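You operate a simulated robot arm through the tools that you are given. There is no shell and no other tool. Be economical: measure what you need, move in short steps, check, and stop when the job is done.

The job below is to be done with a simulated robot arm. You get a single attempt, and the scene is never put back.

TASK
Drop the blue strap in the striped drum, close it and stick the brown label on the lid.
Fine: rest the lid on the chair seat meanwhile; the label goes square on the lid's grey patch.

Only the result counts: the job must be done as asked and must still hold three seconds after the hand-in. Knocking over, shifting, dropping, spilling or breaking anything else fails it. Lids that push on must go on centred and level and be pressed home; caps that screw on are set level and turned clockwise until they are tight.

THE ROBOT
A 6-joint arm with a two-finger parallel gripper, fixed in place. Base frame: the origin is at the foot of the arm, x ahead of it, y to its left, z up. Lengths are in m, angles in rad, forces in N, time in s.
With the tool pointing down near the work surface it reaches from about 0.1 to 0.48 m from the base axis. Its first joint turns from -1.152 to 1.152 rad. Payload 2.7 kg.
The tool frame sits at the grasp point between the pads (the TCP): z along the fingers, y along the line on which they close. The tips reach 0.023 m beyond it. Largest opening 0.094 m; finger width 0.038, thickness 0.01; the body of the gripper, 0.054 by 0.096 m, starts 0.039 m behind the TCP.
Orientation is that of the tool frame in the base frame, as [roll, pitch, yaw] about the fixed x, y, z axes, in that order (R = Rz(yaw) Ry(pitch) Rx(roll)). With the fingers straight down and closing along the base's y, the tool's x points along the base's -x, its y along +y and its z along -z.

THE INTERFACE
- The arm moves only by the tool step_arm. Its argument "steps" is a list of rows, each a list of 7 numbers: the shift along the tool's x, y, z in m, then the turn, a rotation vector about the tool's x, y, z in rad, then the closure in counts, from 0 (fully open) to 255 (shut). In form: [[dx, dy, dz, wx, wy, wz, gripper], ...]. A call has 1 to 20 rows; each row shifts and turns the commanded pose from where the row before left it, along the tool's axes as they then stand. Each row takes 0.2 s and may step no farther than 0.05 m and 0.15 rad from the row before; otherwise, or with a gripper value out of range, the whole call is refused. A pose out of reach is approached as far as the arm can. The call stops where the force on the tool passes 90 N (or 10 N more than at its start, if that is more) or the arm is blocked; 0.2 s more then pass. Each finger travels about 0.045 m/s and halts on what it meets, pressing with about 40 N; the grip force reading is that of the motor and also rises with nothing between the fingers. The clock runs only during rows and for 0.2 s after the last one: add rows that do not move to give the fingers time. It gives the time, the measured TCP pose, the force on the tool (base axes), the opening and the grip force at its end, in the units of the frame above (readings bear some noise), with the torque about the TCP (base axes, N m) and any sound that the robot's microphone picked up.
- Cameras (640 x 400 px; columns grow to the right, rows downward): "scene" is fixed at [0.0458, -0.4406, 1.3686]; the picture's right is [0.92, -0.40, 0.00], its down [-0.35, -0.80, -0.49] and it looks along [0.19, 0.45, -0.87] (base axes); focal length 214 px, centre (320, 200). "wrist" rides on the gripper at [0.086, 0.016, -0.075] in the tool frame; the picture's right is [-0.18, 0.98, 0.00], its down [-0.58, -0.11, -0.81] and it looks along [-0.79, -0.15, 0.59] (tool axes); focal length 243 px, centre (320, 200). There is no depth. A picture from a camera that has moved, and an enlarged one, comes with that camera's place and axes in the base frame and with its lens.
- snapshot(camera): a new picture of that camera. The clock stands still meanwhile.
- enlarge(camera, box): a new picture of the part [left, top, right, bottom] of that camera's present view, enlarged. The clock stands still meanwhile.
- job_done(): hands the job in; it is judged then, once.

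Work in short steps. Places have to be worked out from the pictures, the camera data and where the tool is seen: move nearer, look again, correct. Check each grasp and each placing, and mend what went wrong. You have 120 turns and 68 pictures in all, those below and enlarged ones among them. Open the gripper and draw the arm clear of the work before you hand the job in, unless the task says otherwise; then end with one line.

The tools are called after "Call:" as a command line: name --pt "numbers of a row" for each row, then --argument value for the rest, lists and objects as JSON in quotes. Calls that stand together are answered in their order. step_arm: Moves the arm, as the interface text tells. Its arguments: {"type":"object","properties":{"steps":{"type":"array","items":{"type":"array","items":{"type":"number"}}}},"required":["steps"]} The other tools are called the same way: snapshot (camera) takes a picture; enlarge (camera, box) takes an enlarged picture of a part of a camera's view; job_done () hands the job in.

At the start:

```text
time: 0.0
tool_pos: [0.4525, 0.1654, 1.0157]
tcp_rot: [-3.141, 0.0, 3.142]
wrist_force: [0.2, -0.2, 0.4]
torque: [-0.01, -0.04, 0.0]
opening: 0.0942
grip_force: 0.0
```

scene: 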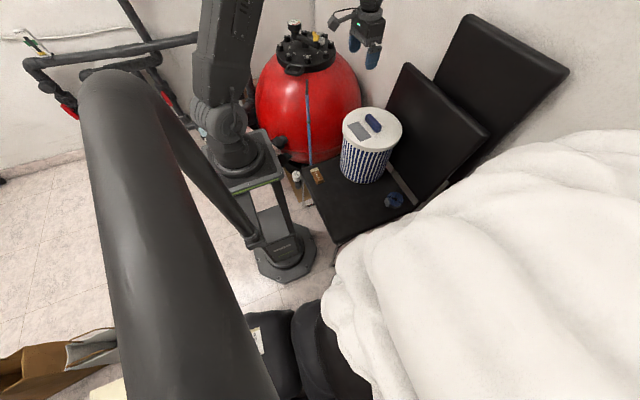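
wrist: 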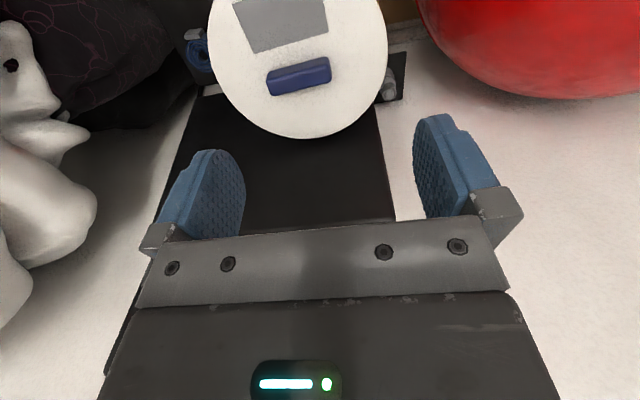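

I start by enlarging the scene camera around the chair to find the drum, strap and label.

Call:
enlarge --camera "scene" --box '[280, 90, 440, 230]'

Call:
enlarge --camera "wrist" --box '[160, 0, 420, 150]'

```text
2.86 times, centred on (360, 160) of scene
camera zoom: at [0.0458, -0.4406, 1.3686], right [0.92, -0.4, 0.0], down [-0.35, -0.8, -0.49], along [0.19, 0.45, -0.87], focal length 613 px, centre (206, 314)
```

zoom: 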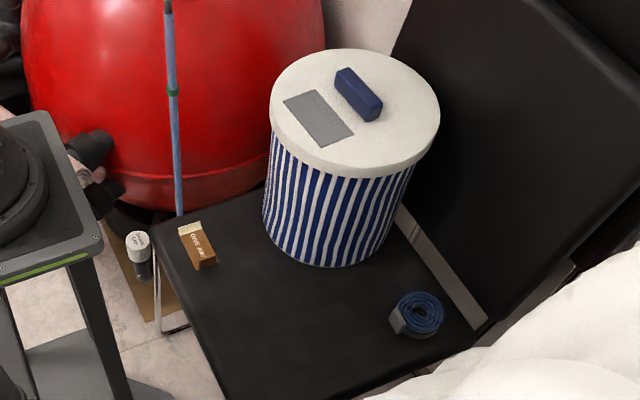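

```text
2.46 times, centred on (290, 75) of wrist
camera zoom: at [0.3676, 0.1818, 1.0878], right [0.18, 0.98, 0.0], down [0.58, -0.11, 0.81], along [0.79, -0.15, -0.59], focal length 597 px, centre (394, 508)
```

zoom: 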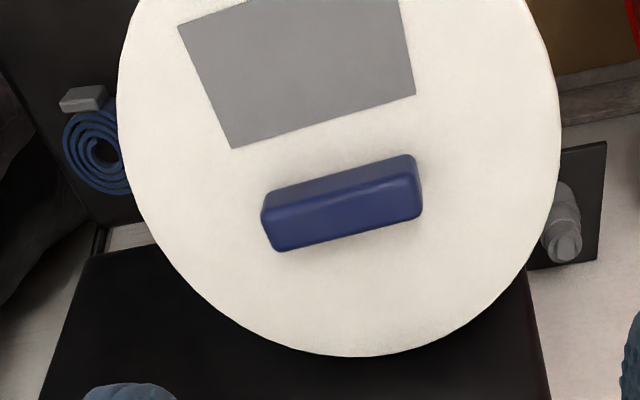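

From both cameras the lid handle triangulates to about (0.526, 0.123, 0.755), the strap to (0.56, -0.127, 0.5) and the seat to z≈0.485. I back the hand off 0.15 m so the wrist camera sees the lid whole.

Call:
step_arm --pt "0.05 -0.015 0 0 0 0 0" --pt "0.05 -0.015 0 0 0 0 0" --pt "0.05 -0.015 0 0 0 0 0" --pt "0 0 0 0 0 0 0"

Call:
snapshot --camera "wrist"

```text
refused: row 1 steps farther than a row can; nothing moved
```

```text
63 pictures are left
camera wrist: at [0.3676, 0.1818, 1.0878], right [0.18, 0.98, 0.0], down [0.58, -0.11, 0.81], along [0.79, -0.15, -0.59], focal length 243 px, centre (320, 200)
```

wrist: 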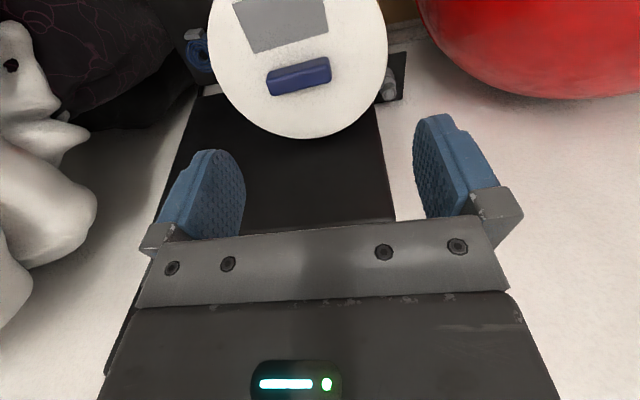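

The row was over the 0.05 m limit, so I retry with shorter rows.

Call:
step_arm --pt "0.045 -0.012 0 0 0 0 0" --pt "0.045 -0.012 0 0 0 0 0" --pt "0.045 -0.012 0 0 0 0 0" --pt "0 0 0 0 0 0 0"

Call:
snapshot --camera "wrist"

```text
time: 1.0
tool_pos: [0.3201, 0.1309, 1.0104]
tcp_rot: [3.142, 0.002, -3.139]
wrist_force: [-0.2, -1.0, -0.3]
torque: [0.0, 0.0, -0.02]
opening: 0.0941
grip_force: 0.0
```

```text
62 pictures are left
camera wrist: at [0.2343, 0.1472, 1.0842], right [0.18, 0.98, 0.0], down [0.58, -0.11, 0.81], along [0.79, -0.15, -0.59], focal length 243 px, centre (320, 200)
```

wrist: 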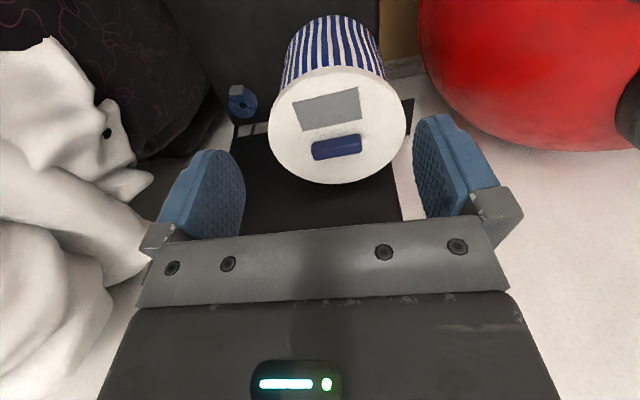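

The whole lid is now in view. I enlarge it to measure centre, handle and patch.

Call:
enlarge --camera "wrist" --box '[220, 10, 420, 190]'

```text
2.22 times, centred on (320, 100) of wrist
camera zoom: at [0.2343, 0.1472, 1.0842], right [0.18, 0.98, 0.0], down [0.58, -0.11, 0.81], along [0.79, -0.15, -0.59], focal length 539 px, centre (320, 422)
```

zoom: 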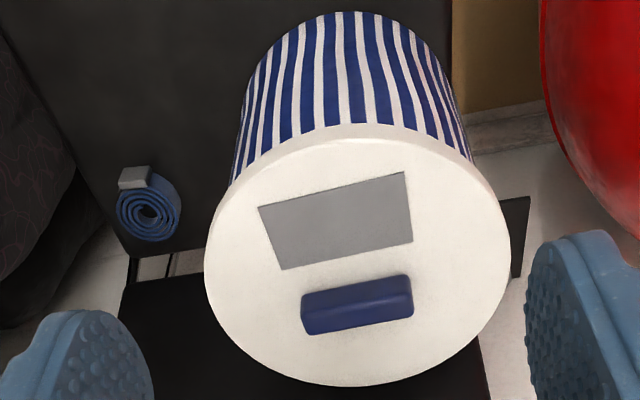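

The handle looks centred on the lid at about (0.522, 0.121), with its long axis along y turned about 0.09 rad. I rotate the hand 1.48 rad so it closes across the handle, then move above it.

Call:
step_arm --pt "0 0 0 0 0 0.1347 0" --pt "0 0 0 0 0 0.1347 0" --pt "0 0 0 0 0 0.1347 0" --pt "0 0 0 0 0 0.1347 0" --pt "0 0 0 0 0 0.1347 0" --pt "0 0 0 0 0 0.1347 0" --pt "0 0 0 0 0 0.1347 0" --pt "0 0 0 0 0 0.1347 0" --pt "0 0 0 0 0 0.1347 0" --pt "0 0 0 0 0 0.1347 0" --pt "0 0 0 0 0 0.1347 0" --pt "-0.006 0.04 0 0 0 0 0" --pt "-0.006 0.04 0 0 0 0 0" --pt "-0.006 0.04 0 0 0 0 0" --pt "-0.006 0.04 0 0 0 0 0" --pt "-0.006 0.04 0 0 0 0 0" --pt "0 0 0.045 0 0 0 0" --pt "0 0 0.045 0 0 0 0" --pt "0 0 0 0 0 0 0"

Call:
snapshot --camera "wrist"

Call:
enlarge --camera "scene" --box '[280, 0, 440, 220]'

```text
time: 5.0
tool_pos: [0.5186, 0.1208, 0.9238]
tcp_rot: [3.14, 0.001, 1.66]
wrist_force: [-0.2, 0.6, 0.4]
torque: [0.02, 0.0, -0.01]
opening: 0.0938
grip_force: 0.1
```

```text
60 pictures are left
camera wrist: at [0.5292, 0.2082, 0.9976], right [1.0, -0.1, 0.0], down [-0.06, -0.59, 0.81], along [-0.08, -0.8, -0.59], focal length 243 px, centre (320, 200)
```

wrist: 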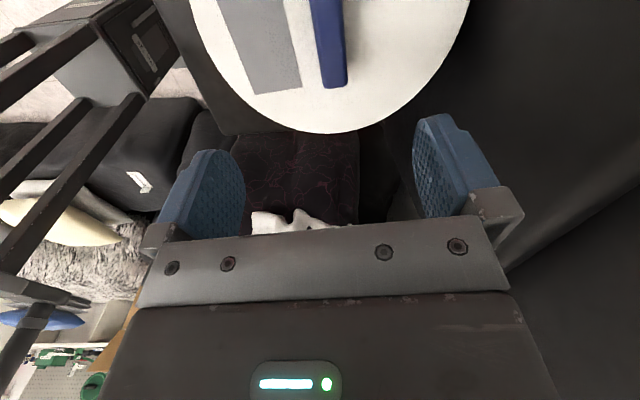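

```text
1.82 times, centred on (360, 110) of scene
camera zoom: at [0.0458, -0.4406, 1.3686], right [0.92, -0.4, 0.0], down [-0.35, -0.8, -0.49], along [0.19, 0.45, -0.87], focal length 390 px, centre (247, 364)
```

zoom: 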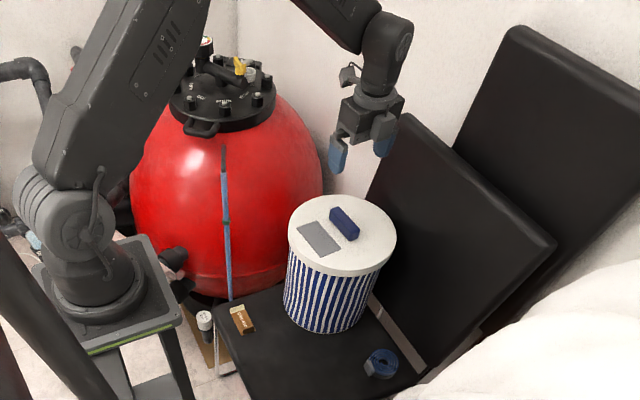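

The pose is reachable and the handle reads x≈0.526 at mid-length. I shift 7 mm in x, descend to z≈0.80 and check in the scene view.

Call:
step_arm --pt "0 0.0075 0.03 0 0 0 0" --pt "0 0 0.045 0 0 0 0" --pt "0 0 0.045 0 0 0 0" --pt "0 0 0 0 0 0 0"

Call:
enlarge --camera "scene" --box '[330, 80, 410, 150]'

Call:
snapshot --camera "wrist"

```text
time: 6.0
tool_pos: [0.5255, 0.1195, 0.8017]
tcp_rot: [3.139, 0.001, 1.658]
wrist_force: [0.6, -1.0, 0.4]
torque: [-0.02, -0.01, -0.01]
opening: 0.094
grip_force: 0.1
```

```text
5.71 times, centred on (370, 115) of scene
camera zoom: at [0.0458, -0.4406, 1.3686], right [0.92, -0.4, 0.0], down [-0.35, -0.8, -0.49], along [0.19, 0.45, -0.87], focal length 1226 px, centre (34, 686)
```

zoom: 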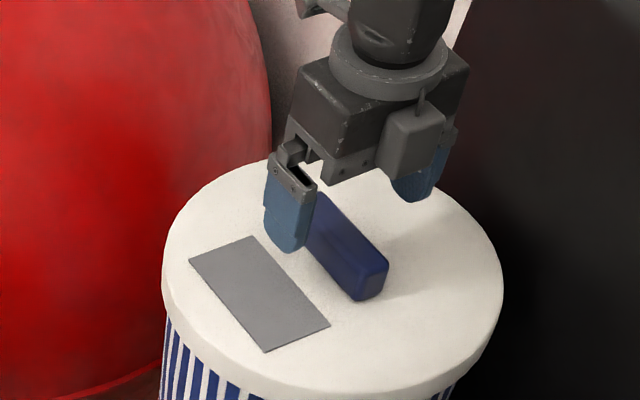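

```text
57 pictures are left
camera wrist: at [0.5348, 0.2067, 0.8758], right [1.0, -0.1, 0.0], down [-0.06, -0.59, 0.81], along [-0.08, -0.8, -0.59], focal length 243 px, centre (320, 200)
```

wrist: 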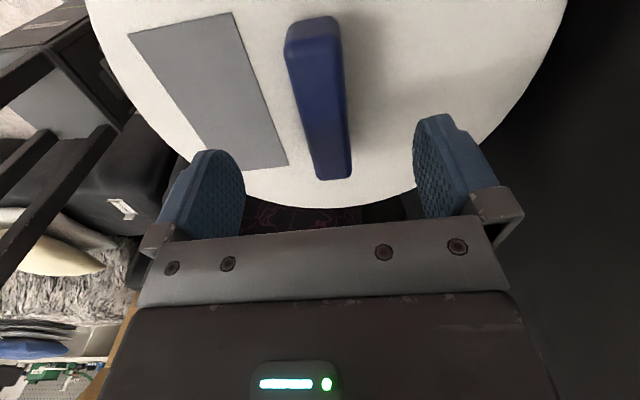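

The patch corners triangulate to lid top z≈0.738, and the handle centre is about (0.530, 0.125). I correct by 4 mm and descend so the tips stop just above the lid.

Call:
step_arm --pt "0.004 0.004 0.015 0 0 0 0" --pt "0 0 0.015 0 0 0 0" --pt "0 0 0.005 0 0 0 0" --pt "0 0 0 0 0 0 0"

Call:
enlarge --camera "scene" --box '[330, 80, 410, 150]'

```text
time: 7.0
tool_pos: [0.5299, 0.1235, 0.7684]
tcp_rot: [3.14, 0.0, 1.659]
wrist_force: [0.6, 0.1, -0.6]
torque: [-0.02, 0.0, 0.01]
opening: 0.0939
grip_force: 0.2
```

```text
5.71 times, centred on (370, 115) of scene
camera zoom: at [0.0458, -0.4406, 1.3686], right [0.92, -0.4, 0.0], down [-0.35, -0.8, -0.49], along [0.19, 0.45, -0.87], focal length 1226 px, centre (34, 686)
```

zoom: 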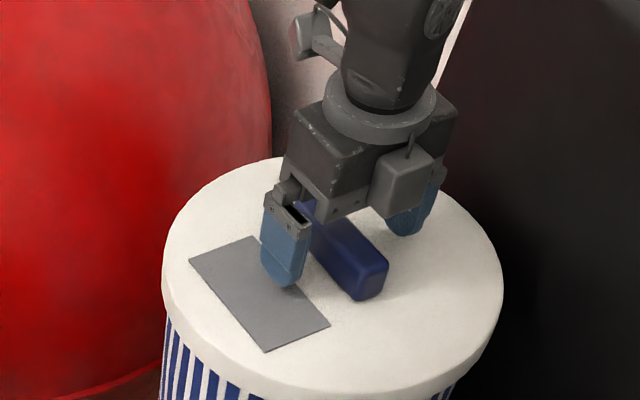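

The tips hang about 7 mm above the lid beside the handle. I go 4 mm lower and close.

Call:
step_arm --pt "0 0 0.004 0 0 0 0" --pt "0 0 0 0 0 0 255" --pt "0 0 0 0 0 0 255" --pt "0 0 0 0 0 0 255" --pt "0 0 0 0 0 0 255" --pt "0 0 0 0 0 0 255" --pt "0 0 0 0 0 0 255"

Call:
enlarge --camera "scene" --box '[330, 80, 410, 150]'

```text
time: 8.6
tool_pos: [0.5307, 0.123, 0.764]
tcp_rot: [3.138, 0.0, 1.66]
wrist_force: [-1.3, 0.5, -1.0]
torque: [0.0, 0.03, -0.01]
opening: 0.0253
grip_force: 40.4
```

```text
5.71 times, centred on (370, 115) of scene
camera zoom: at [0.0458, -0.4406, 1.3686], right [0.92, -0.4, 0.0], down [-0.35, -0.8, -0.49], along [0.19, 0.45, -0.87], focal length 1226 px, centre (34, 686)
```

zoom: 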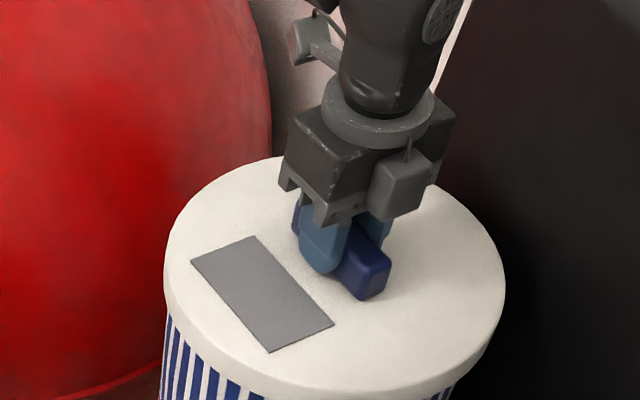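

The handle is gripped at 25 mm with almost no side force; I note the lid-on pose as (0.5307, 0.123, 0.764). I lift slowly and check that the drum stays.

Call:
step_arm --pt "0 0 -0.004 0 0 0 255" --pt "0 0 -0.004 0 0 0 255" --pt "0 0 -0.004 0 0 0 255" --pt "0 0 -0.004 0 0 0 255" --pt "0 0 -0.004 0 0 0 255" --pt "0 0 0 0 0 0 255"

Call:
enlarge --camera "scene" --box '[320, 80, 430, 200]'

```text
time: 10.0
tool_pos: [0.5317, 0.1226, 0.7856]
tcp_rot: [3.141, 0.0, 1.659]
wrist_force: [-0.1, -0.9, -0.1]
torque: [-0.02, -0.05, 0.0]
opening: 0.025
grip_force: 39.7
```

```text
3.33 times, centred on (375, 140) of scene
camera zoom: at [0.0458, -0.4406, 1.3686], right [0.92, -0.4, 0.0], down [-0.35, -0.8, -0.49], along [0.19, 0.45, -0.87], focal length 715 px, centre (137, 400)
```

zoom: 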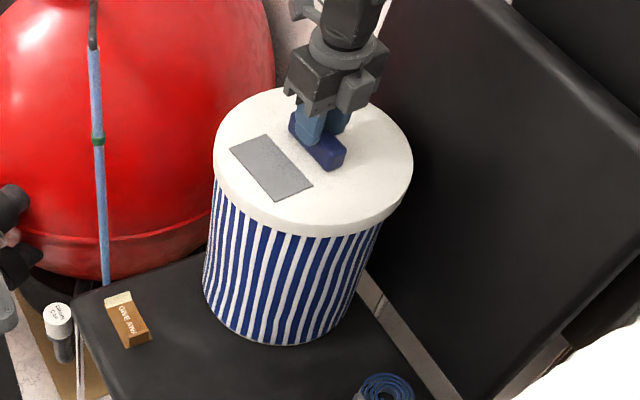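

Hard to tell whether the lid came free; forces stay near zero. I lift further and look again.

Call:
step_arm --pt "0 0 -0.01 0 0 0 255" --pt "0 0 -0.02 0 0 0 255" --pt "0 0 -0.03 0 0 0 255" --pt "0 0 0 0 0 0 255"

Call:
enlarge --camera "scene" --box '[320, 80, 430, 200]'

```text
time: 11.0
tool_pos: [0.5304, 0.1209, 0.8424]
tcp_rot: [-3.141, 0.0, 1.659]
wrist_force: [0.2, 0.5, -0.3]
torque: [0.0, 0.01, -0.01]
opening: 0.0251
grip_force: 40.2
```

```text
3.33 times, centred on (375, 140) of scene
camera zoom: at [0.0458, -0.4406, 1.3686], right [0.92, -0.4, 0.0], down [-0.35, -0.8, -0.49], along [0.19, 0.45, -0.87], focal length 715 px, centre (137, 400)
```

zoom: 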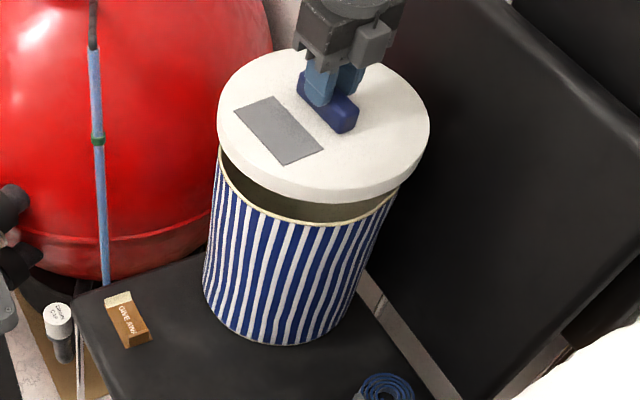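

The lid is off and the drum has not moved. I carry it over the clear part of the seat around (0.345, -0.047) and lower part way.

Call:
step_arm --pt "-0.0252 -0.0332 0 0 0 0 255" --pt "-0.0252 -0.0332 0 0 0 0 255" --pt "-0.0252 -0.0332 0 0 0 0 255" --pt "-0.0252 -0.0332 0 0 0 0 255" --pt "-0.0252 -0.0332 0 0 0 0 255" --pt "-0.0252 -0.0332 0 0 0 0 255" --pt "0 0 0.04 0 0 0 255" --pt "0 0 0.04 0 0 0 255" --pt "0 0 0.04 0 0 0 255" --pt "0 0 0.04 0 0 0 255" --pt "0 0 0.04 0 0 0 255" --pt "0 0 0 0 0 0 255"

Call:
enlarge --camera "scene" --box '[260, 80, 440, 240]'

```text
time: 13.6
tool_pos: [0.3473, -0.0451, 0.6458]
tcp_rot: [3.141, 0.002, 1.66]
wrist_force: [0.3, -1.1, -1.2]
torque: [-0.01, 0.0, 0.0]
opening: 0.025
grip_force: 39.8
```

```text
2.50 times, centred on (350, 160) of scene
camera zoom: at [0.0458, -0.4406, 1.3686], right [0.92, -0.4, 0.0], down [-0.35, -0.8, -0.49], along [0.19, 0.45, -0.87], focal length 536 px, centre (245, 300)
```

zoom: 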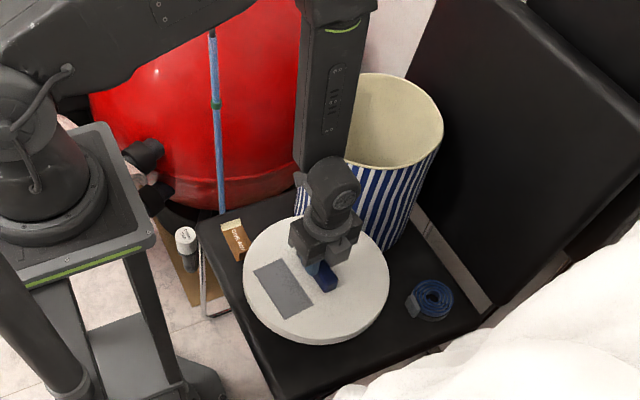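

The lid hovers clear of label, drum and strap. I nudge it a bit away from the label and lower to z≈0.56.

Call:
step_arm --pt "-0.008 0.004 0.03 0 0 0 255" --pt "0 0 0.03 0 0 0 255" --pt "0 0 0.025 0 0 0 255" --pt "0 0 0 0 0 0 255"

Call:
enlarge --camera "scene" --box '[290, 130, 410, 240]'

```text
time: 14.6
tool_pos: [0.3497, -0.053, 0.5619]
tcp_rot: [3.14, -0.002, 1.662]
wrist_force: [-0.2, 0.3, -1.3]
torque: [-0.01, 0.02, -0.02]
opening: 0.0252
grip_force: 39.9
```

```text
3.64 times, centred on (350, 185) of scene
camera zoom: at [0.0458, -0.4406, 1.3686], right [0.92, -0.4, 0.0], down [-0.35, -0.8, -0.49], along [0.19, 0.45, -0.87], focal length 780 px, centre (211, 254)
```

zoom: 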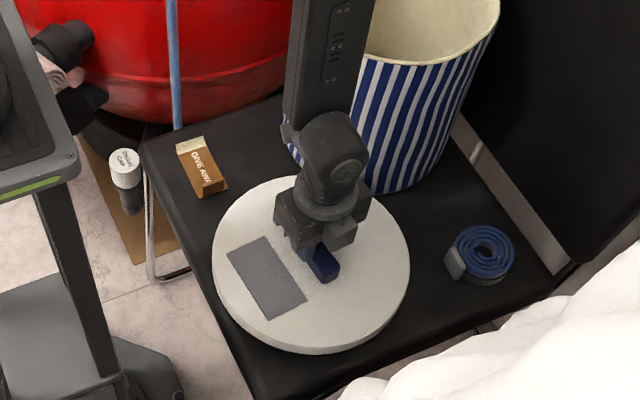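

The lid is over open seat, clear of everything. I lower in small rows watching the force for contact.

Call:
step_arm --pt "0 0 0.005 0 0 0 255" --pt "0 0 0.005 0 0 0 255" --pt "0 0 0.003 0 0 0 255" --pt "0 0 0 0 0 0 255"

```text
time: 15.6
tool_pos: [0.3505, -0.0514, 0.5476]
tcp_rot: [3.14, 0.001, 1.659]
wrist_force: [0.1, -1.1, -1.0]
torque: [0.0, -0.02, 0.01]
opening: 0.0248
grip_force: 39.7
```

No contact yet at 0.548. I go on in 3 mm rows.

Call:
step_arm --pt "0 0 0.003 0 0 0 255" --pt "0 0 0.003 0 0 0 255" --pt "0 0 0 0 0 0 255"

Call:
step_arm --pt "0 0 0.003 0 0 0 255" --pt "0 0 0 0 0 0 255"

Call:
step_arm --pt "0 0 0.003 0 0 0 255" --pt "0 0 0 0 0 0 255"

```text
time: 16.4
tool_pos: [0.3501, -0.0524, 0.5416]
tcp_rot: [3.141, 0.0, 1.659]
wrist_force: [-0.2, 0.3, -1.2]
torque: [0.01, 0.0, 0.01]
opening: 0.0249
grip_force: 39.9
```

```text
time: 17.0
tool_pos: [0.3514, -0.0526, 0.5389]
tcp_rot: [3.14, 0.001, 1.659]
wrist_force: [0.0, 0.3, -0.8]
torque: [-0.02, 0.01, -0.03]
opening: 0.0249
grip_force: 40.2
```

```text
time: 17.6
tool_pos: [0.3514, -0.0522, 0.5371]
tcp_rot: [3.137, 0.0, 1.658]
wrist_force: [-9.2, 0.2, 47.0]
torque: [-0.01, 0.22, 0.06]
opening: 0.0249
grip_force: 40.3
```

Contact at z≈0.5375. I relieve the pressure by 2 mm and open, then rise clear.

Call:
step_arm --pt "0 0 -0.002 0 0 0 255" --pt "0 0 0 0 0 0 180" --pt "0 0 0 0 0 0 100" --pt "0 0 0 0 0 0 0" --pt "0 0 0 0 0 0 0" --pt "0 0 0 0 0 0 0" --pt "0 0 0 0 0 0 0"

Call:
step_arm --pt "0 0 -0.02 0 0 0 0" --pt "0 0 -0.04 0 0 0 0" --pt "0 0 -0.045 0 0 0 0" --pt "0 0 -0.045 0 0 0 0" --pt "0 0 -0.045 0 0 0 0" --pt "0 0 -0.045 0 0 0 0" --pt "0 0 -0.045 0 0 0 0" --pt "0 0 0 0 0 0 0"

Call:
snapshot --camera "wrist"

Call:
enlarge --camera "scene" --box '[290, 130, 410, 240]'

```text
time: 19.2
tool_pos: [0.3514, -0.0519, 0.537]
tcp_rot: [3.14, 0.001, 1.659]
wrist_force: [0.3, -0.1, -0.2]
torque: [-0.02, 0.02, 0.03]
opening: 0.0939
grip_force: 0.1
```

```text
time: 21.0
tool_pos: [0.35, -0.055, 0.8214]
tcp_rot: [3.14, 0.0, 1.661]
wrist_force: [0.2, 0.7, 0.0]
torque: [0.0, -0.01, 0.0]
opening: 0.094
grip_force: 0.0
```

```text
50 pictures are left
camera wrist: at [0.3594, 0.0317, 0.8966], right [1.0, -0.1, 0.0], down [-0.06, -0.59, 0.81], along [-0.08, -0.8, -0.59], focal length 243 px, centre (320, 200)
```

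wrist: 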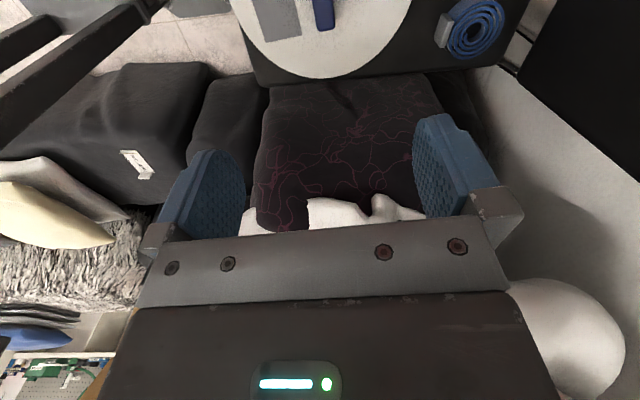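

```text
3.64 times, centred on (350, 185) of scene
camera zoom: at [0.0458, -0.4406, 1.3686], right [0.92, -0.4, 0.0], down [-0.35, -0.8, -0.49], along [0.19, 0.45, -0.87], focal length 780 px, centre (211, 254)
```

zoom: 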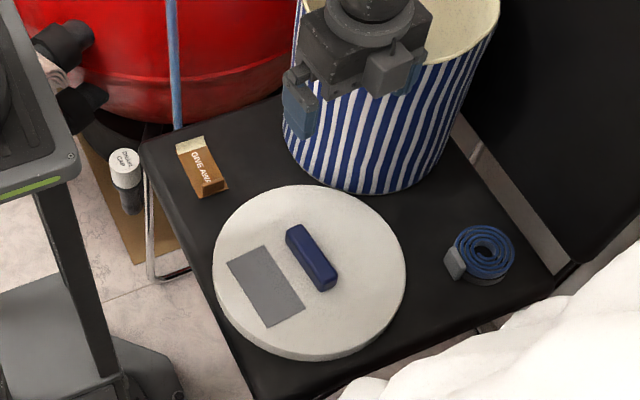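

The lid rests flat on the seat. Next, the strap: its buckle points toward -x, so I turn the hand back to close along y, move to about (0.53, -0.13) and lower for a closer look.

Call:
step_arm --pt "0 0 0 0 0 -0.1347 0" --pt "0 0 0 0 0 -0.1347 0" --pt "0 0 0 0 0 -0.1347 0" --pt "0 0 0 0 0 -0.1347 0" --pt "0 0 0 0 0 -0.1347 0" --pt "0 0 0 0 0 -0.1347 0" --pt "0 0 0 0 0 -0.1347 0" --pt "0 0 0 0 0 -0.1347 0" --pt "0 0 0 0 0 -0.1347 0" --pt "0 0 0 0 0 -0.1347 0" --pt "0 0 0 0 0 -0.1347 0" --pt "-0.045 -0.019 0 0 0 0 0" --pt "-0.045 -0.019 0 0 0 0 0" --pt "-0.045 -0.019 0 0 0 0 0" --pt "-0.045 -0.019 0 0 0 0 0" --pt "0 0 0.045 0 0 0 0" --pt "0 0 0.045 0 0 0 0" --pt "0 0 0.04 0 0 0 0" --pt "0 0 0 0 0 0 0"

Call:
snapshot --camera "wrist"

```text
time: 25.0
tool_pos: [0.5324, -0.1283, 0.6933]
tcp_rot: [3.141, 0.003, 3.141]
wrist_force: [0.3, 0.6, 0.2]
torque: [0.04, -0.02, 0.03]
opening: 0.094
grip_force: 0.0
```

```text
48 pictures are left
camera wrist: at [0.4455, -0.1132, 0.7665], right [0.18, 0.98, 0.0], down [0.58, -0.11, 0.81], along [0.79, -0.15, -0.59], focal length 243 px, centre (320, 200)
```

wrist: 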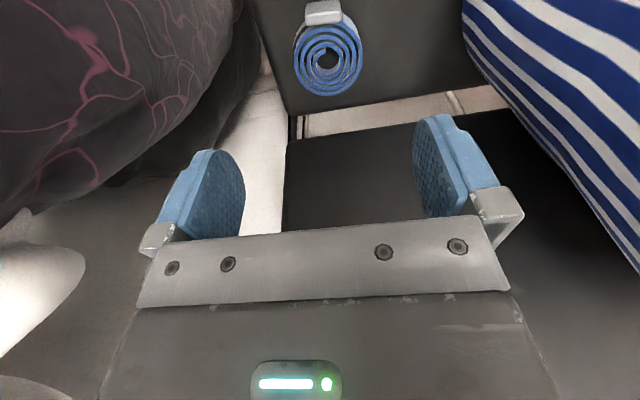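

The coil is about 67 mm across at roughly (0.556, -0.127). I move over it and lower to z≈0.61 for a final alignment look.

Call:
step_arm --pt "-0.023 0.001 0.03 0 0 0 0" --pt "0 0 0.03 0 0 0 0" --pt "0 0 0.025 0 0 0 0" --pt "0 0 0 0 0 0 0"

Call:
snapshot --camera "wrist"

Call:
enlarge --camera "scene" --box '[360, 160, 440, 220]'

```text
time: 26.0
tool_pos: [0.5541, -0.1246, 0.6072]
tcp_rot: [3.141, 0.002, -3.139]
wrist_force: [0.0, -0.1, 0.5]
torque: [0.0, 0.04, 0.01]
opening: 0.0941
grip_force: 0.1
```

```text
47 pictures are left
camera wrist: at [0.4685, -0.1103, 0.6812], right [0.18, 0.98, 0.0], down [0.58, -0.11, 0.81], along [0.79, -0.15, -0.59], focal length 243 px, centre (320, 200)
```

wrist: 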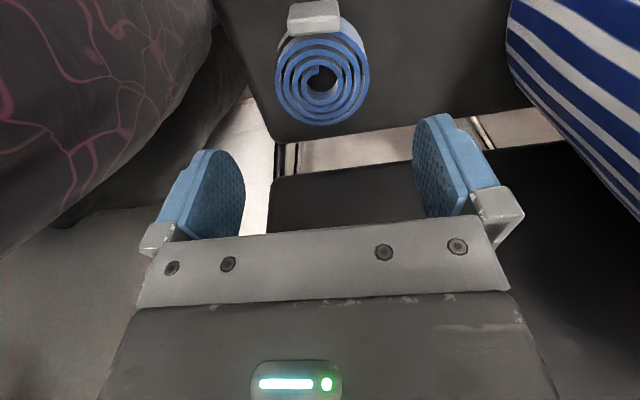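

```text
6.67 times, centred on (400, 190) of scene
camera zoom: at [0.0458, -0.4406, 1.3686], right [0.92, -0.4, 0.0], down [-0.35, -0.8, -0.49], along [0.19, 0.45, -0.87], focal length 1430 px, centre (-213, 267)
```

zoom: 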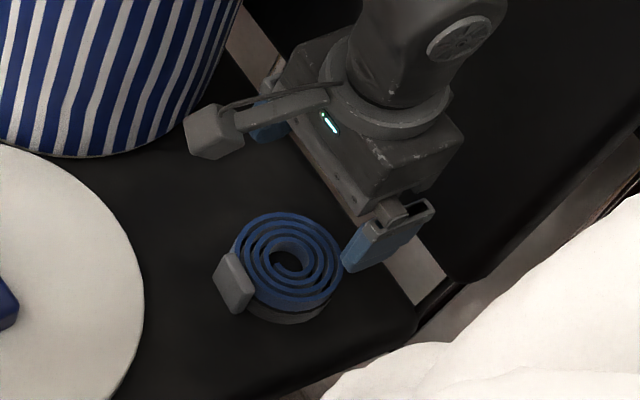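

Alignment is good: coil top centre about (0.556, -0.126, 0.51), width 66 mm. I descend around it to TCP z≈0.517.

Call:
step_arm --pt "-0.002 -0.0015 0.03 0 0 0 0" --pt "0 0 0.03 0 0 0 0" --pt "0 0 0.015 0 0 0 0" --pt "0 0 0.01 0 0 0 0" --pt "0 0 0.005 0 0 0 0" --pt "0 0 0 0 0 0 0"

Call:
enlarge --camera "scene" --box '[360, 160, 440, 220]'

```text
time: 27.4
tool_pos: [0.5298, -0.1255, 0.534]
tcp_rot: [3.141, 0.002, -3.14]
wrist_force: [0.1, 0.5, 0.4]
torque: [-0.02, 0.0, -0.01]
opening: 0.0942
grip_force: 0.1
out of reach, approached as far as the arm can: row 2, 3, 4
```

```text
6.67 times, centred on (400, 190) of scene
camera zoom: at [0.0458, -0.4406, 1.3686], right [0.92, -0.4, 0.0], down [-0.35, -0.8, -0.49], along [0.19, 0.45, -0.87], focal length 1430 px, centre (-213, 267)
```

zoom: 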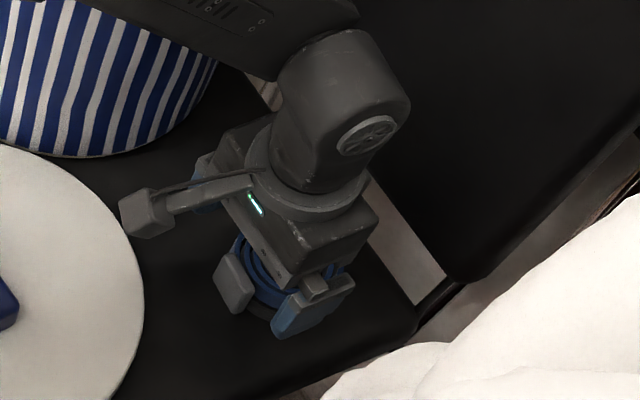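

That depth is out of reach with the tool vertical: it drew back to x=0.53. I rise and will come in with the tool tilted outward about 0.3 rad.

Call:
step_arm --pt "0 0 -0.04 0 0 0 0" --pt "0 0 -0.04 0 0 0 0" --pt "0 0 0 0 -0.1 0 0" --pt "0 0 0 0 -0.1 0 0" --pt "0 0 0 0 -0.1 0 0" --pt "0 0 0 0 0 0 0"

Call:
snapshot --camera "wrist"

```text
time: 28.8
tool_pos: [0.5301, -0.1257, 0.6129]
tcp_rot: [-3.14, 0.302, 3.14]
wrist_force: [0.6, 0.3, -0.6]
torque: [-0.01, 0.03, 0.03]
opening: 0.094
grip_force: 0.1
```

```text
44 pictures are left
camera wrist: at [0.4262, -0.1098, 0.657], right [0.18, 0.98, 0.06], down [0.31, -0.11, 0.94], along [0.93, -0.15, -0.33], focal length 243 px, centre (320, 200)
```

wrist: 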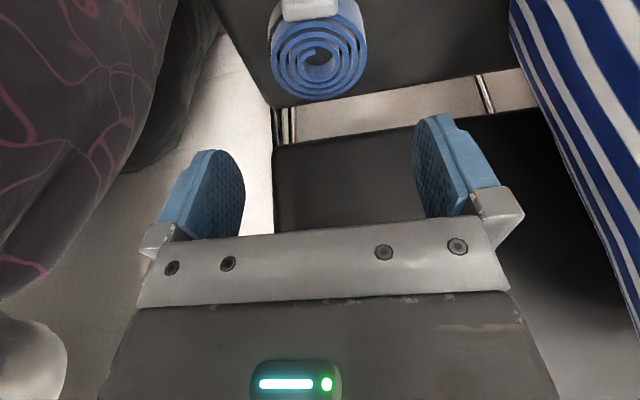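

Tilted, the arm holds well; the coil centre reads (0.553, -0.125). I descend along the tilted axis to TCP ≈(0.552, -0.1255, 0.521).

Call:
step_arm --pt "0.0017 0 0.0238 0 0 0 0" --pt "0.0017 0 0.0238 0 0 0 0" --pt "0.0017 0 0.0238 0 0 0 0" --pt "0.0017 0 0.0228 0 0 0 0" --pt "0 0 0 0 0 0 0"

Call:
enlarge --camera "scene" --box '[360, 160, 440, 220]'

Call:
snapshot --camera "wrist"

```text
time: 30.0
tool_pos: [0.5538, -0.1256, 0.5218]
tcp_rot: [3.141, 0.299, 3.141]
wrist_force: [1.2, -0.4, -0.8]
torque: [0.0, -0.02, 0.01]
opening: 0.0939
grip_force: 0.0
```

```text
6.67 times, centred on (400, 190) of scene
camera zoom: at [0.0458, -0.4406, 1.3686], right [0.92, -0.4, 0.0], down [-0.35, -0.8, -0.49], along [0.19, 0.45, -0.87], focal length 1430 px, centre (-213, 267)
```

zoom: 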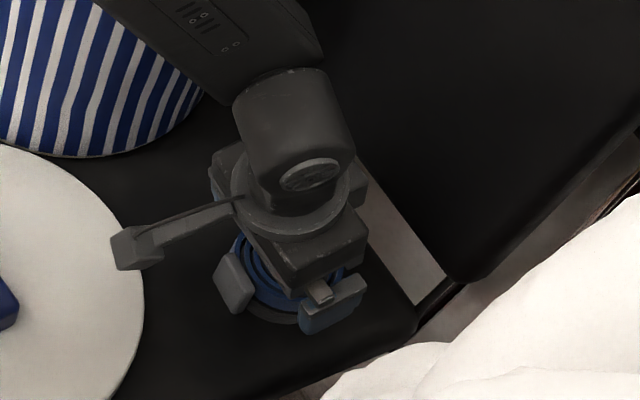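

```text
42 pictures are left
camera wrist: at [0.4491, -0.1101, 0.5658], right [0.18, 0.98, 0.06], down [0.32, -0.11, 0.94], along [0.93, -0.15, -0.33], focal length 243 px, centre (320, 200)
```

wrist: 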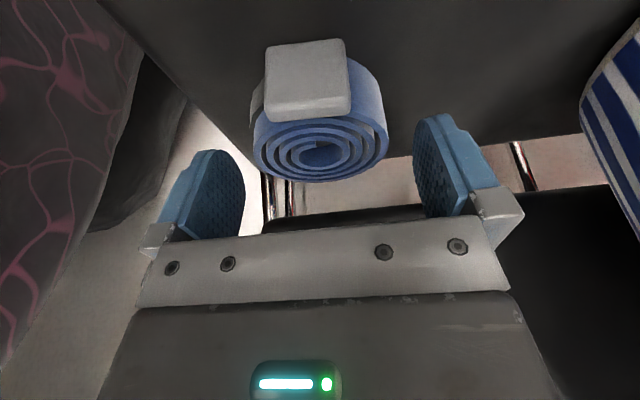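

The coil sits between the pads. I close on it.

Call:
step_arm --pt "0 0 0 0 0 0 255" --pt "0 0 0 0 0 0 255" --pt "0 0 0 0 0 0 255" --pt "0 0 0 0 0 0 255" --pt "0 0 0 0 0 0 255"

Call:
snapshot --camera "wrist"

```text
time: 31.2
tool_pos: [0.5535, -0.1258, 0.5228]
tcp_rot: [3.141, 0.304, -3.141]
wrist_force: [-3.9, 3.2, 13.8]
torque: [-0.4, 0.06, -0.12]
opening: 0.0723
grip_force: 40.1
```

```text
41 pictures are left
camera wrist: at [0.4499, -0.1103, 0.5668], right [0.18, 0.98, 0.05], down [0.31, -0.11, 0.94], along [0.93, -0.15, -0.33], focal length 243 px, centre (320, 200)
```

wrist: 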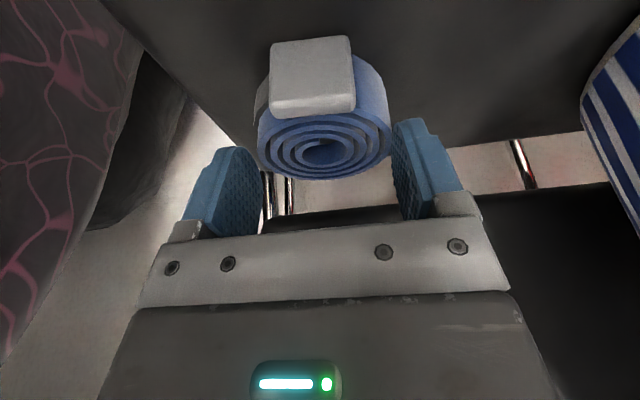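

Gripped at 72 mm opening. I lift straight up in base terms 5 cm and check the strap comes along.

Call:
step_arm --pt "-0.003 0 -0.0095 0 0 0 255" --pt "-0.003 0 -0.0095 0 0 0 255" --pt "-0.0045 0 -0.0143 0 0 0 255" --pt "-0.0045 0 -0.0143 0 0 0 255" --pt "0 0 0 0 0 0 255"

Call:
snapshot --camera "wrist"

```text
time: 32.4
tool_pos: [0.5536, -0.1247, 0.5694]
tcp_rot: [3.141, 0.302, 3.141]
wrist_force: [-0.8, 0.5, -1.4]
torque: [0.02, 0.02, -0.01]
opening: 0.0
grip_force: 40.1
```

```text
40 pictures are left
camera wrist: at [0.4492, -0.1102, 0.6142], right [0.18, 0.98, 0.06], down [0.32, -0.11, 0.94], along [0.93, -0.15, -0.33], focal length 243 px, centre (320, 200)
```

wrist: 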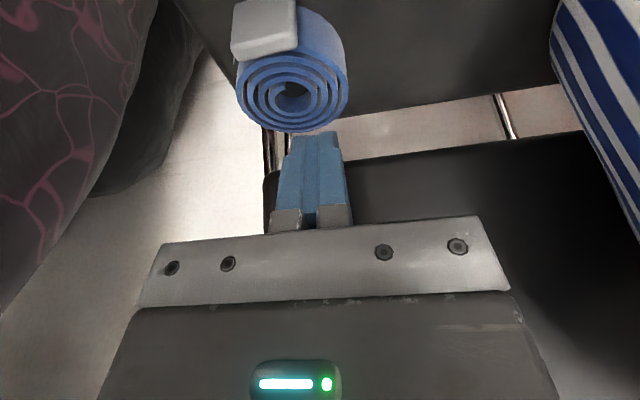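

The coil slipped out: the tilted tips overlapped only its upper edge. It now sits near (0.559, -0.140). I reopen, re-centre and look again before a deeper grip.

Call:
step_arm --pt "0 -0.0145 0 0 0 0 0" --pt "0 0 0 0 0 0 0" --pt "0 0 0 0 0 0 0" --pt "0 0 0 0 0 0 0" --pt "0 0 0 0 0 0 0" --pt "0 0 0 0 0 0 0"

Call:
snapshot --camera "wrist"

Call:
enlarge --camera "scene" --box '[360, 160, 440, 220]'

```text
time: 33.8
tool_pos: [0.5532, -0.1402, 0.5692]
tcp_rot: [3.141, 0.301, -3.141]
wrist_force: [0.1, -0.7, -0.5]
torque: [0.01, -0.02, -0.02]
opening: 0.0939
grip_force: 0.0
```

```text
39 pictures are left
camera wrist: at [0.4497, -0.1241, 0.6135], right [0.18, 0.98, 0.06], down [0.32, -0.11, 0.94], along [0.93, -0.15, -0.33], focal length 243 px, centre (320, 200)
```

wrist: 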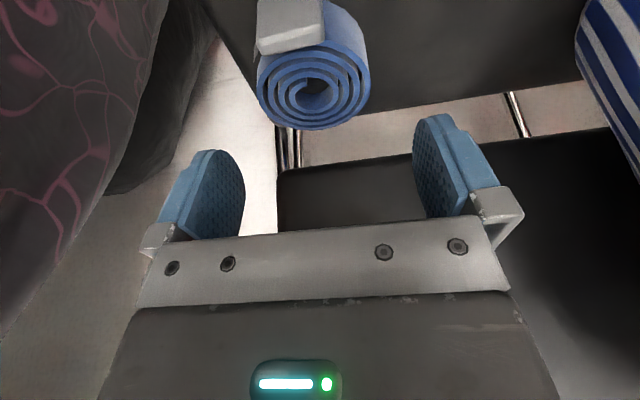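

```text
6.67 times, centred on (400, 190) of scene
camera zoom: at [0.0458, -0.4406, 1.3686], right [0.92, -0.4, 0.0], down [-0.35, -0.8, -0.49], along [0.19, 0.45, -0.87], focal length 1430 px, centre (-213, 267)
```

zoom: 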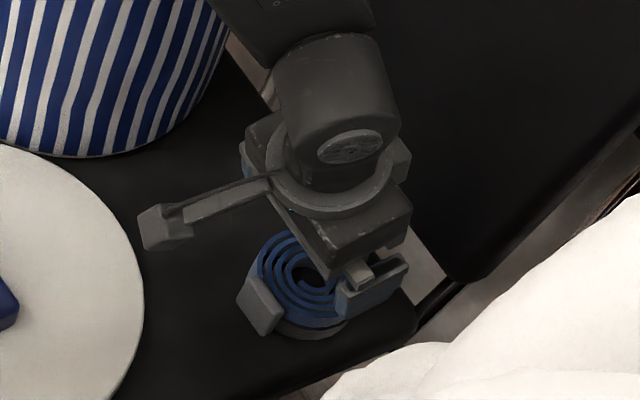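

Coil centre is now about (0.559, -0.144). I shift 3.5 mm and descend deeper, to z≈0.513, checking reach and force.

Call:
step_arm --pt "0.004 -0.0035 0.014 0 0 0 0" --pt "0.004 0 0.014 0 0 0 0" --pt "0.004 0 0.014 0 0 0 0" --pt "0.002 0 0.009 0 0 0 0" --pt "0.001 0 0.003 0 0 0 0" --pt "0 0 0 0 0 0 0"

Call:
snapshot --camera "wrist"

```text
time: 35.2
tool_pos: [0.5549, -0.1421, 0.514]
tcp_rot: [3.141, 0.299, 3.141]
wrist_force: [-0.1, 0.5, 1.1]
torque: [-0.02, 0.02, -0.03]
opening: 0.094
grip_force: 0.1
```

```text
37 pictures are left
camera wrist: at [0.4503, -0.1268, 0.5574], right [0.18, 0.98, 0.06], down [0.32, -0.11, 0.94], along [0.93, -0.15, -0.33], focal length 243 px, centre (320, 200)
```

wrist: 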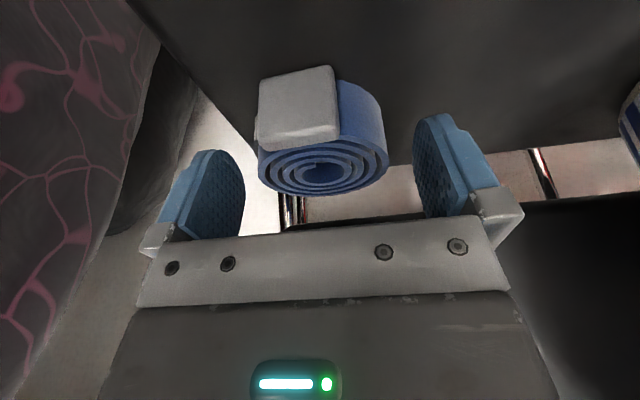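

No contact yet; 3 mm more, then close.

Call:
step_arm --pt "0.001 0 0.003 0 0 0 0" --pt "0 0 0 0 0 0 0"

Call:
step_arm --pt "0 0 0 0 0 0 255" --pt "0 0 0 0 0 0 255" --pt "0 0 0 0 0 0 255" --pt "0 0 0 0 0 0 255" --pt "0 0 0 0 0 0 255"

Call:
snapshot --camera "wrist"

```text
time: 35.8
tool_pos: [0.5543, -0.1439, 0.5111]
tcp_rot: [3.141, 0.301, -3.141]
wrist_force: [-0.8, -0.1, 0.0]
torque: [0.0, -0.03, -0.03]
opening: 0.0939
grip_force: 0.1
```

```text
time: 37.0
tool_pos: [0.5533, -0.1425, 0.5107]
tcp_rot: [-3.14, 0.303, -3.141]
wrist_force: [-1.1, 0.3, 0.3]
torque: [0.0, -0.03, 0.01]
opening: 0.0784
grip_force: 39.6
```

```text
36 pictures are left
camera wrist: at [0.4501, -0.1275, 0.5554], right [0.18, 0.98, 0.05], down [0.32, -0.11, 0.94], along [0.93, -0.15, -0.33], focal length 243 px, centre (320, 200)
```

wrist: 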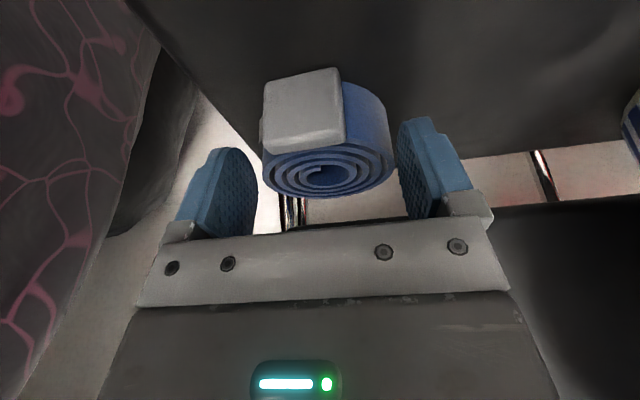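

The opening of 78 mm is nearer the coil's full diameter. I lift 2 cm and check the grip.

Call:
step_arm --pt "-0.0015 0 -0.0048 0 0 0 255" --pt "-0.0015 0 -0.0048 0 0 0 255" --pt "-0.003 0 -0.0095 0 0 0 255" --pt "0 0 0 0 0 0 255"

Call:
step_arm --pt "-0.006 0 -0.019 0 0 0 255" --pt "-0.009 0 -0.0286 0 0 0 255" --pt "0 0 0 0 0 0 255"

Call:
snapshot --camera "wrist"

```text
time: 38.0
tool_pos: [0.5535, -0.1421, 0.5318]
tcp_rot: [-3.141, 0.3, 3.14]
wrist_force: [-0.3, -0.4, -0.9]
torque: [0.01, 0.02, -0.03]
opening: 0.0782
grip_force: 40.0
```

```text
time: 38.8
tool_pos: [0.5542, -0.1462, 0.5808]
tcp_rot: [-3.14, 0.301, 3.139]
wrist_force: [0.2, 0.1, -1.4]
torque: [0.01, 0.04, -0.04]
opening: 0.0781
grip_force: 39.8
```

```text
35 pictures are left
camera wrist: at [0.4502, -0.1307, 0.6247], right [0.18, 0.98, 0.06], down [0.32, -0.11, 0.94], along [0.93, -0.15, -0.33], focal length 243 px, centre (320, 200)
```

wrist: 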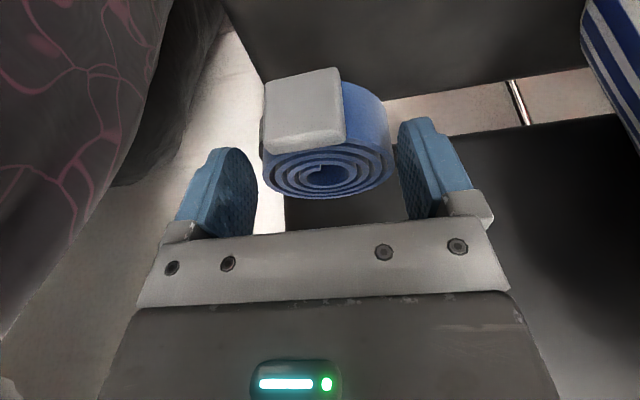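

The strap is held. I raise it well above the drum rim, level the tool and carry it over the drum centre.

Call:
step_arm --pt "-0.0134 0 -0.043 0 0 0 255" --pt "-0.0134 0 -0.043 0 0 0 255" --pt "-0.0134 0 -0.043 0 0 0 255" --pt "-0.0134 0 -0.043 0 0 0 255" --pt "-0.0134 0 -0.043 0 0 0 255" --pt "-0.006 0 -0.019 0 0 0 255" --pt "0 0 0 0 0.1 0 255" --pt "0 0 0 0 0.1 0 255" --pt "0 0 0 0 0.1 0 255" --pt "0.004 0.045 0 0 0 0 255" --pt "0.004 0.045 0 0 0 0 255" --pt "0.004 0.045 0 0 0 0 255" --pt "0.004 0.045 0 0 0 0 255" --pt "0.004 0.045 0 0 0 0 255" --pt "0.006 0.043 0 0 0 0 255" --pt "0 0 0 0 0 0 255"

Call:
snapshot --camera "wrist"

Call:
enlarge --camera "scene" --box '[320, 60, 430, 200]'

```text
time: 42.2
tool_pos: [0.5312, 0.1234, 0.828]
tcp_rot: [-3.141, 0.002, 3.141]
wrist_force: [0.6, 0.5, -1.3]
torque: [0.0, 0.03, -0.01]
opening: 0.0784
grip_force: 39.6
```

```text
34 pictures are left
camera wrist: at [0.4446, 0.1391, 0.9005], right [0.18, 0.98, 0.0], down [0.58, -0.11, 0.81], along [0.79, -0.15, -0.59], focal length 243 px, centre (320, 200)
```

wrist: 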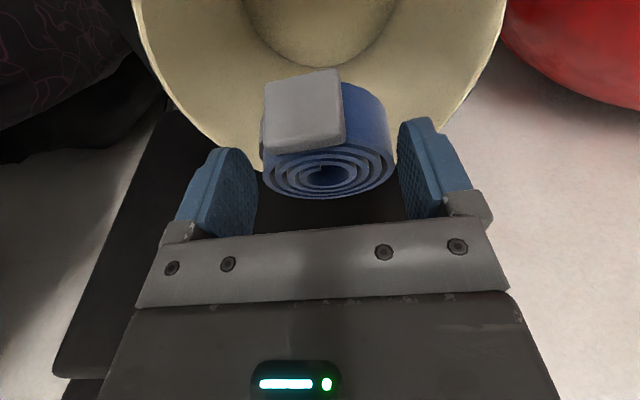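

```text
2.86 times, centred on (375, 130) of scene
camera zoom: at [0.0458, -0.4405, 1.3686], right [0.92, -0.4, 0.0], down [-0.35, -0.8, -0.49], along [0.19, 0.45, -0.87], focal length 613 px, centre (163, 400)
```

zoom: 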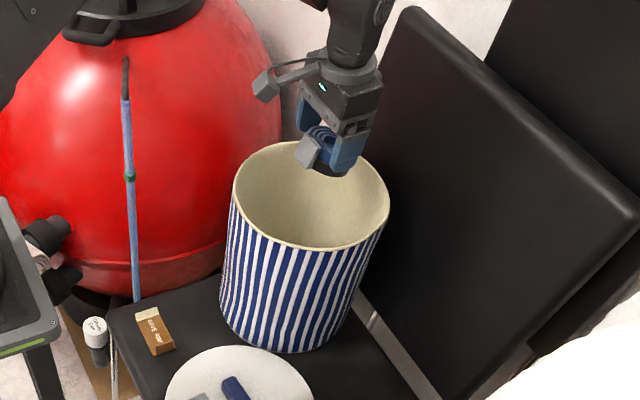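

The strap hangs well inside the rim outline (centre ≈(0.52, 0.12)). I lower the fingers just inside the rim and release.

Call:
step_arm --pt "0.004 0 0.04 0 0 0 255" --pt "0.003 0 0.04 0 0 0 255" --pt "0 0 0.038 0 0 0 255" --pt "0 0 0 0 0 0 255" --pt "0 0 0 0 0 0 100" --pt "0 0 0 0 0 0 0" --pt "0 0 0 0 0 0 0" --pt "0 0 0 0 0 0 0" --pt "0 0 0 0 0 0 0"

Call:
step_arm --pt "0 0 -0.04 0 0 0 0" --pt "0 0 -0.045 0 0 0 0" --pt "0 0 -0.045 0 0 0 0" --pt "0.045 0 0 0 0 0 0" --pt "0.045 0 0 0 0 0 0" --pt "0.045 0 0 0 0 0 0" --pt "0 0 0 0 0 0 0"

Call:
snapshot --camera "wrist"

Call:
enlarge --camera "scene" --box '[270, 90, 430, 240]'

```text
time: 44.2
tool_pos: [0.5223, 0.1223, 0.711]
tcp_rot: [3.141, 0.001, 3.141]
wrist_force: [-0.4, 0.0, 0.2]
torque: [-0.05, -0.01, 0.0]
opening: 0.0939
grip_force: 0.1
```

```text
time: 45.8
tool_pos: [0.3888, 0.1249, 0.8364]
tcp_rot: [-3.14, 0.003, -3.14]
wrist_force: [-0.2, 0.3, 0.8]
torque: [0.02, 0.02, 0.0]
opening: 0.094
grip_force: 0.0
```

```text
32 pictures are left
camera wrist: at [0.3035, 0.1415, 0.9088], right [0.18, 0.98, 0.0], down [0.58, -0.11, 0.81], along [0.79, -0.15, -0.59], focal length 243 px, centre (320, 200)
```

wrist: 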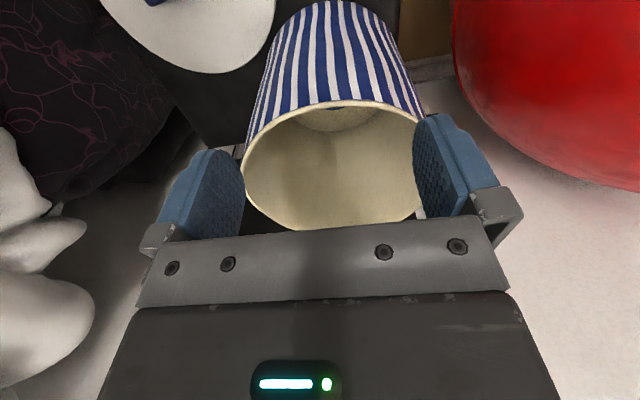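

```text
2.67 times, centred on (350, 165) of scene
camera zoom: at [0.0458, -0.4406, 1.3686], right [0.92, -0.4, 0.0], down [-0.35, -0.8, -0.49], along [0.19, 0.45, -0.87], focal length 572 px, centre (240, 293)
```

zoom: 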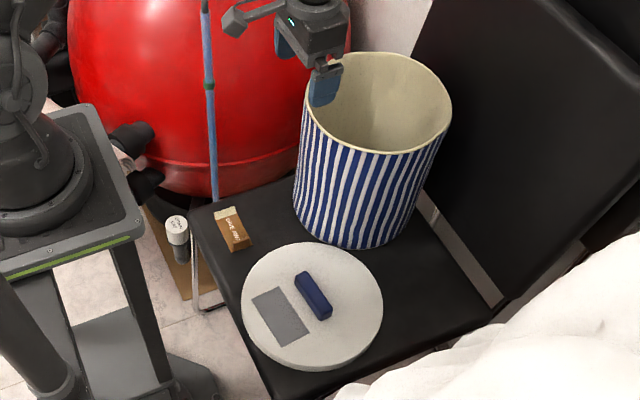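

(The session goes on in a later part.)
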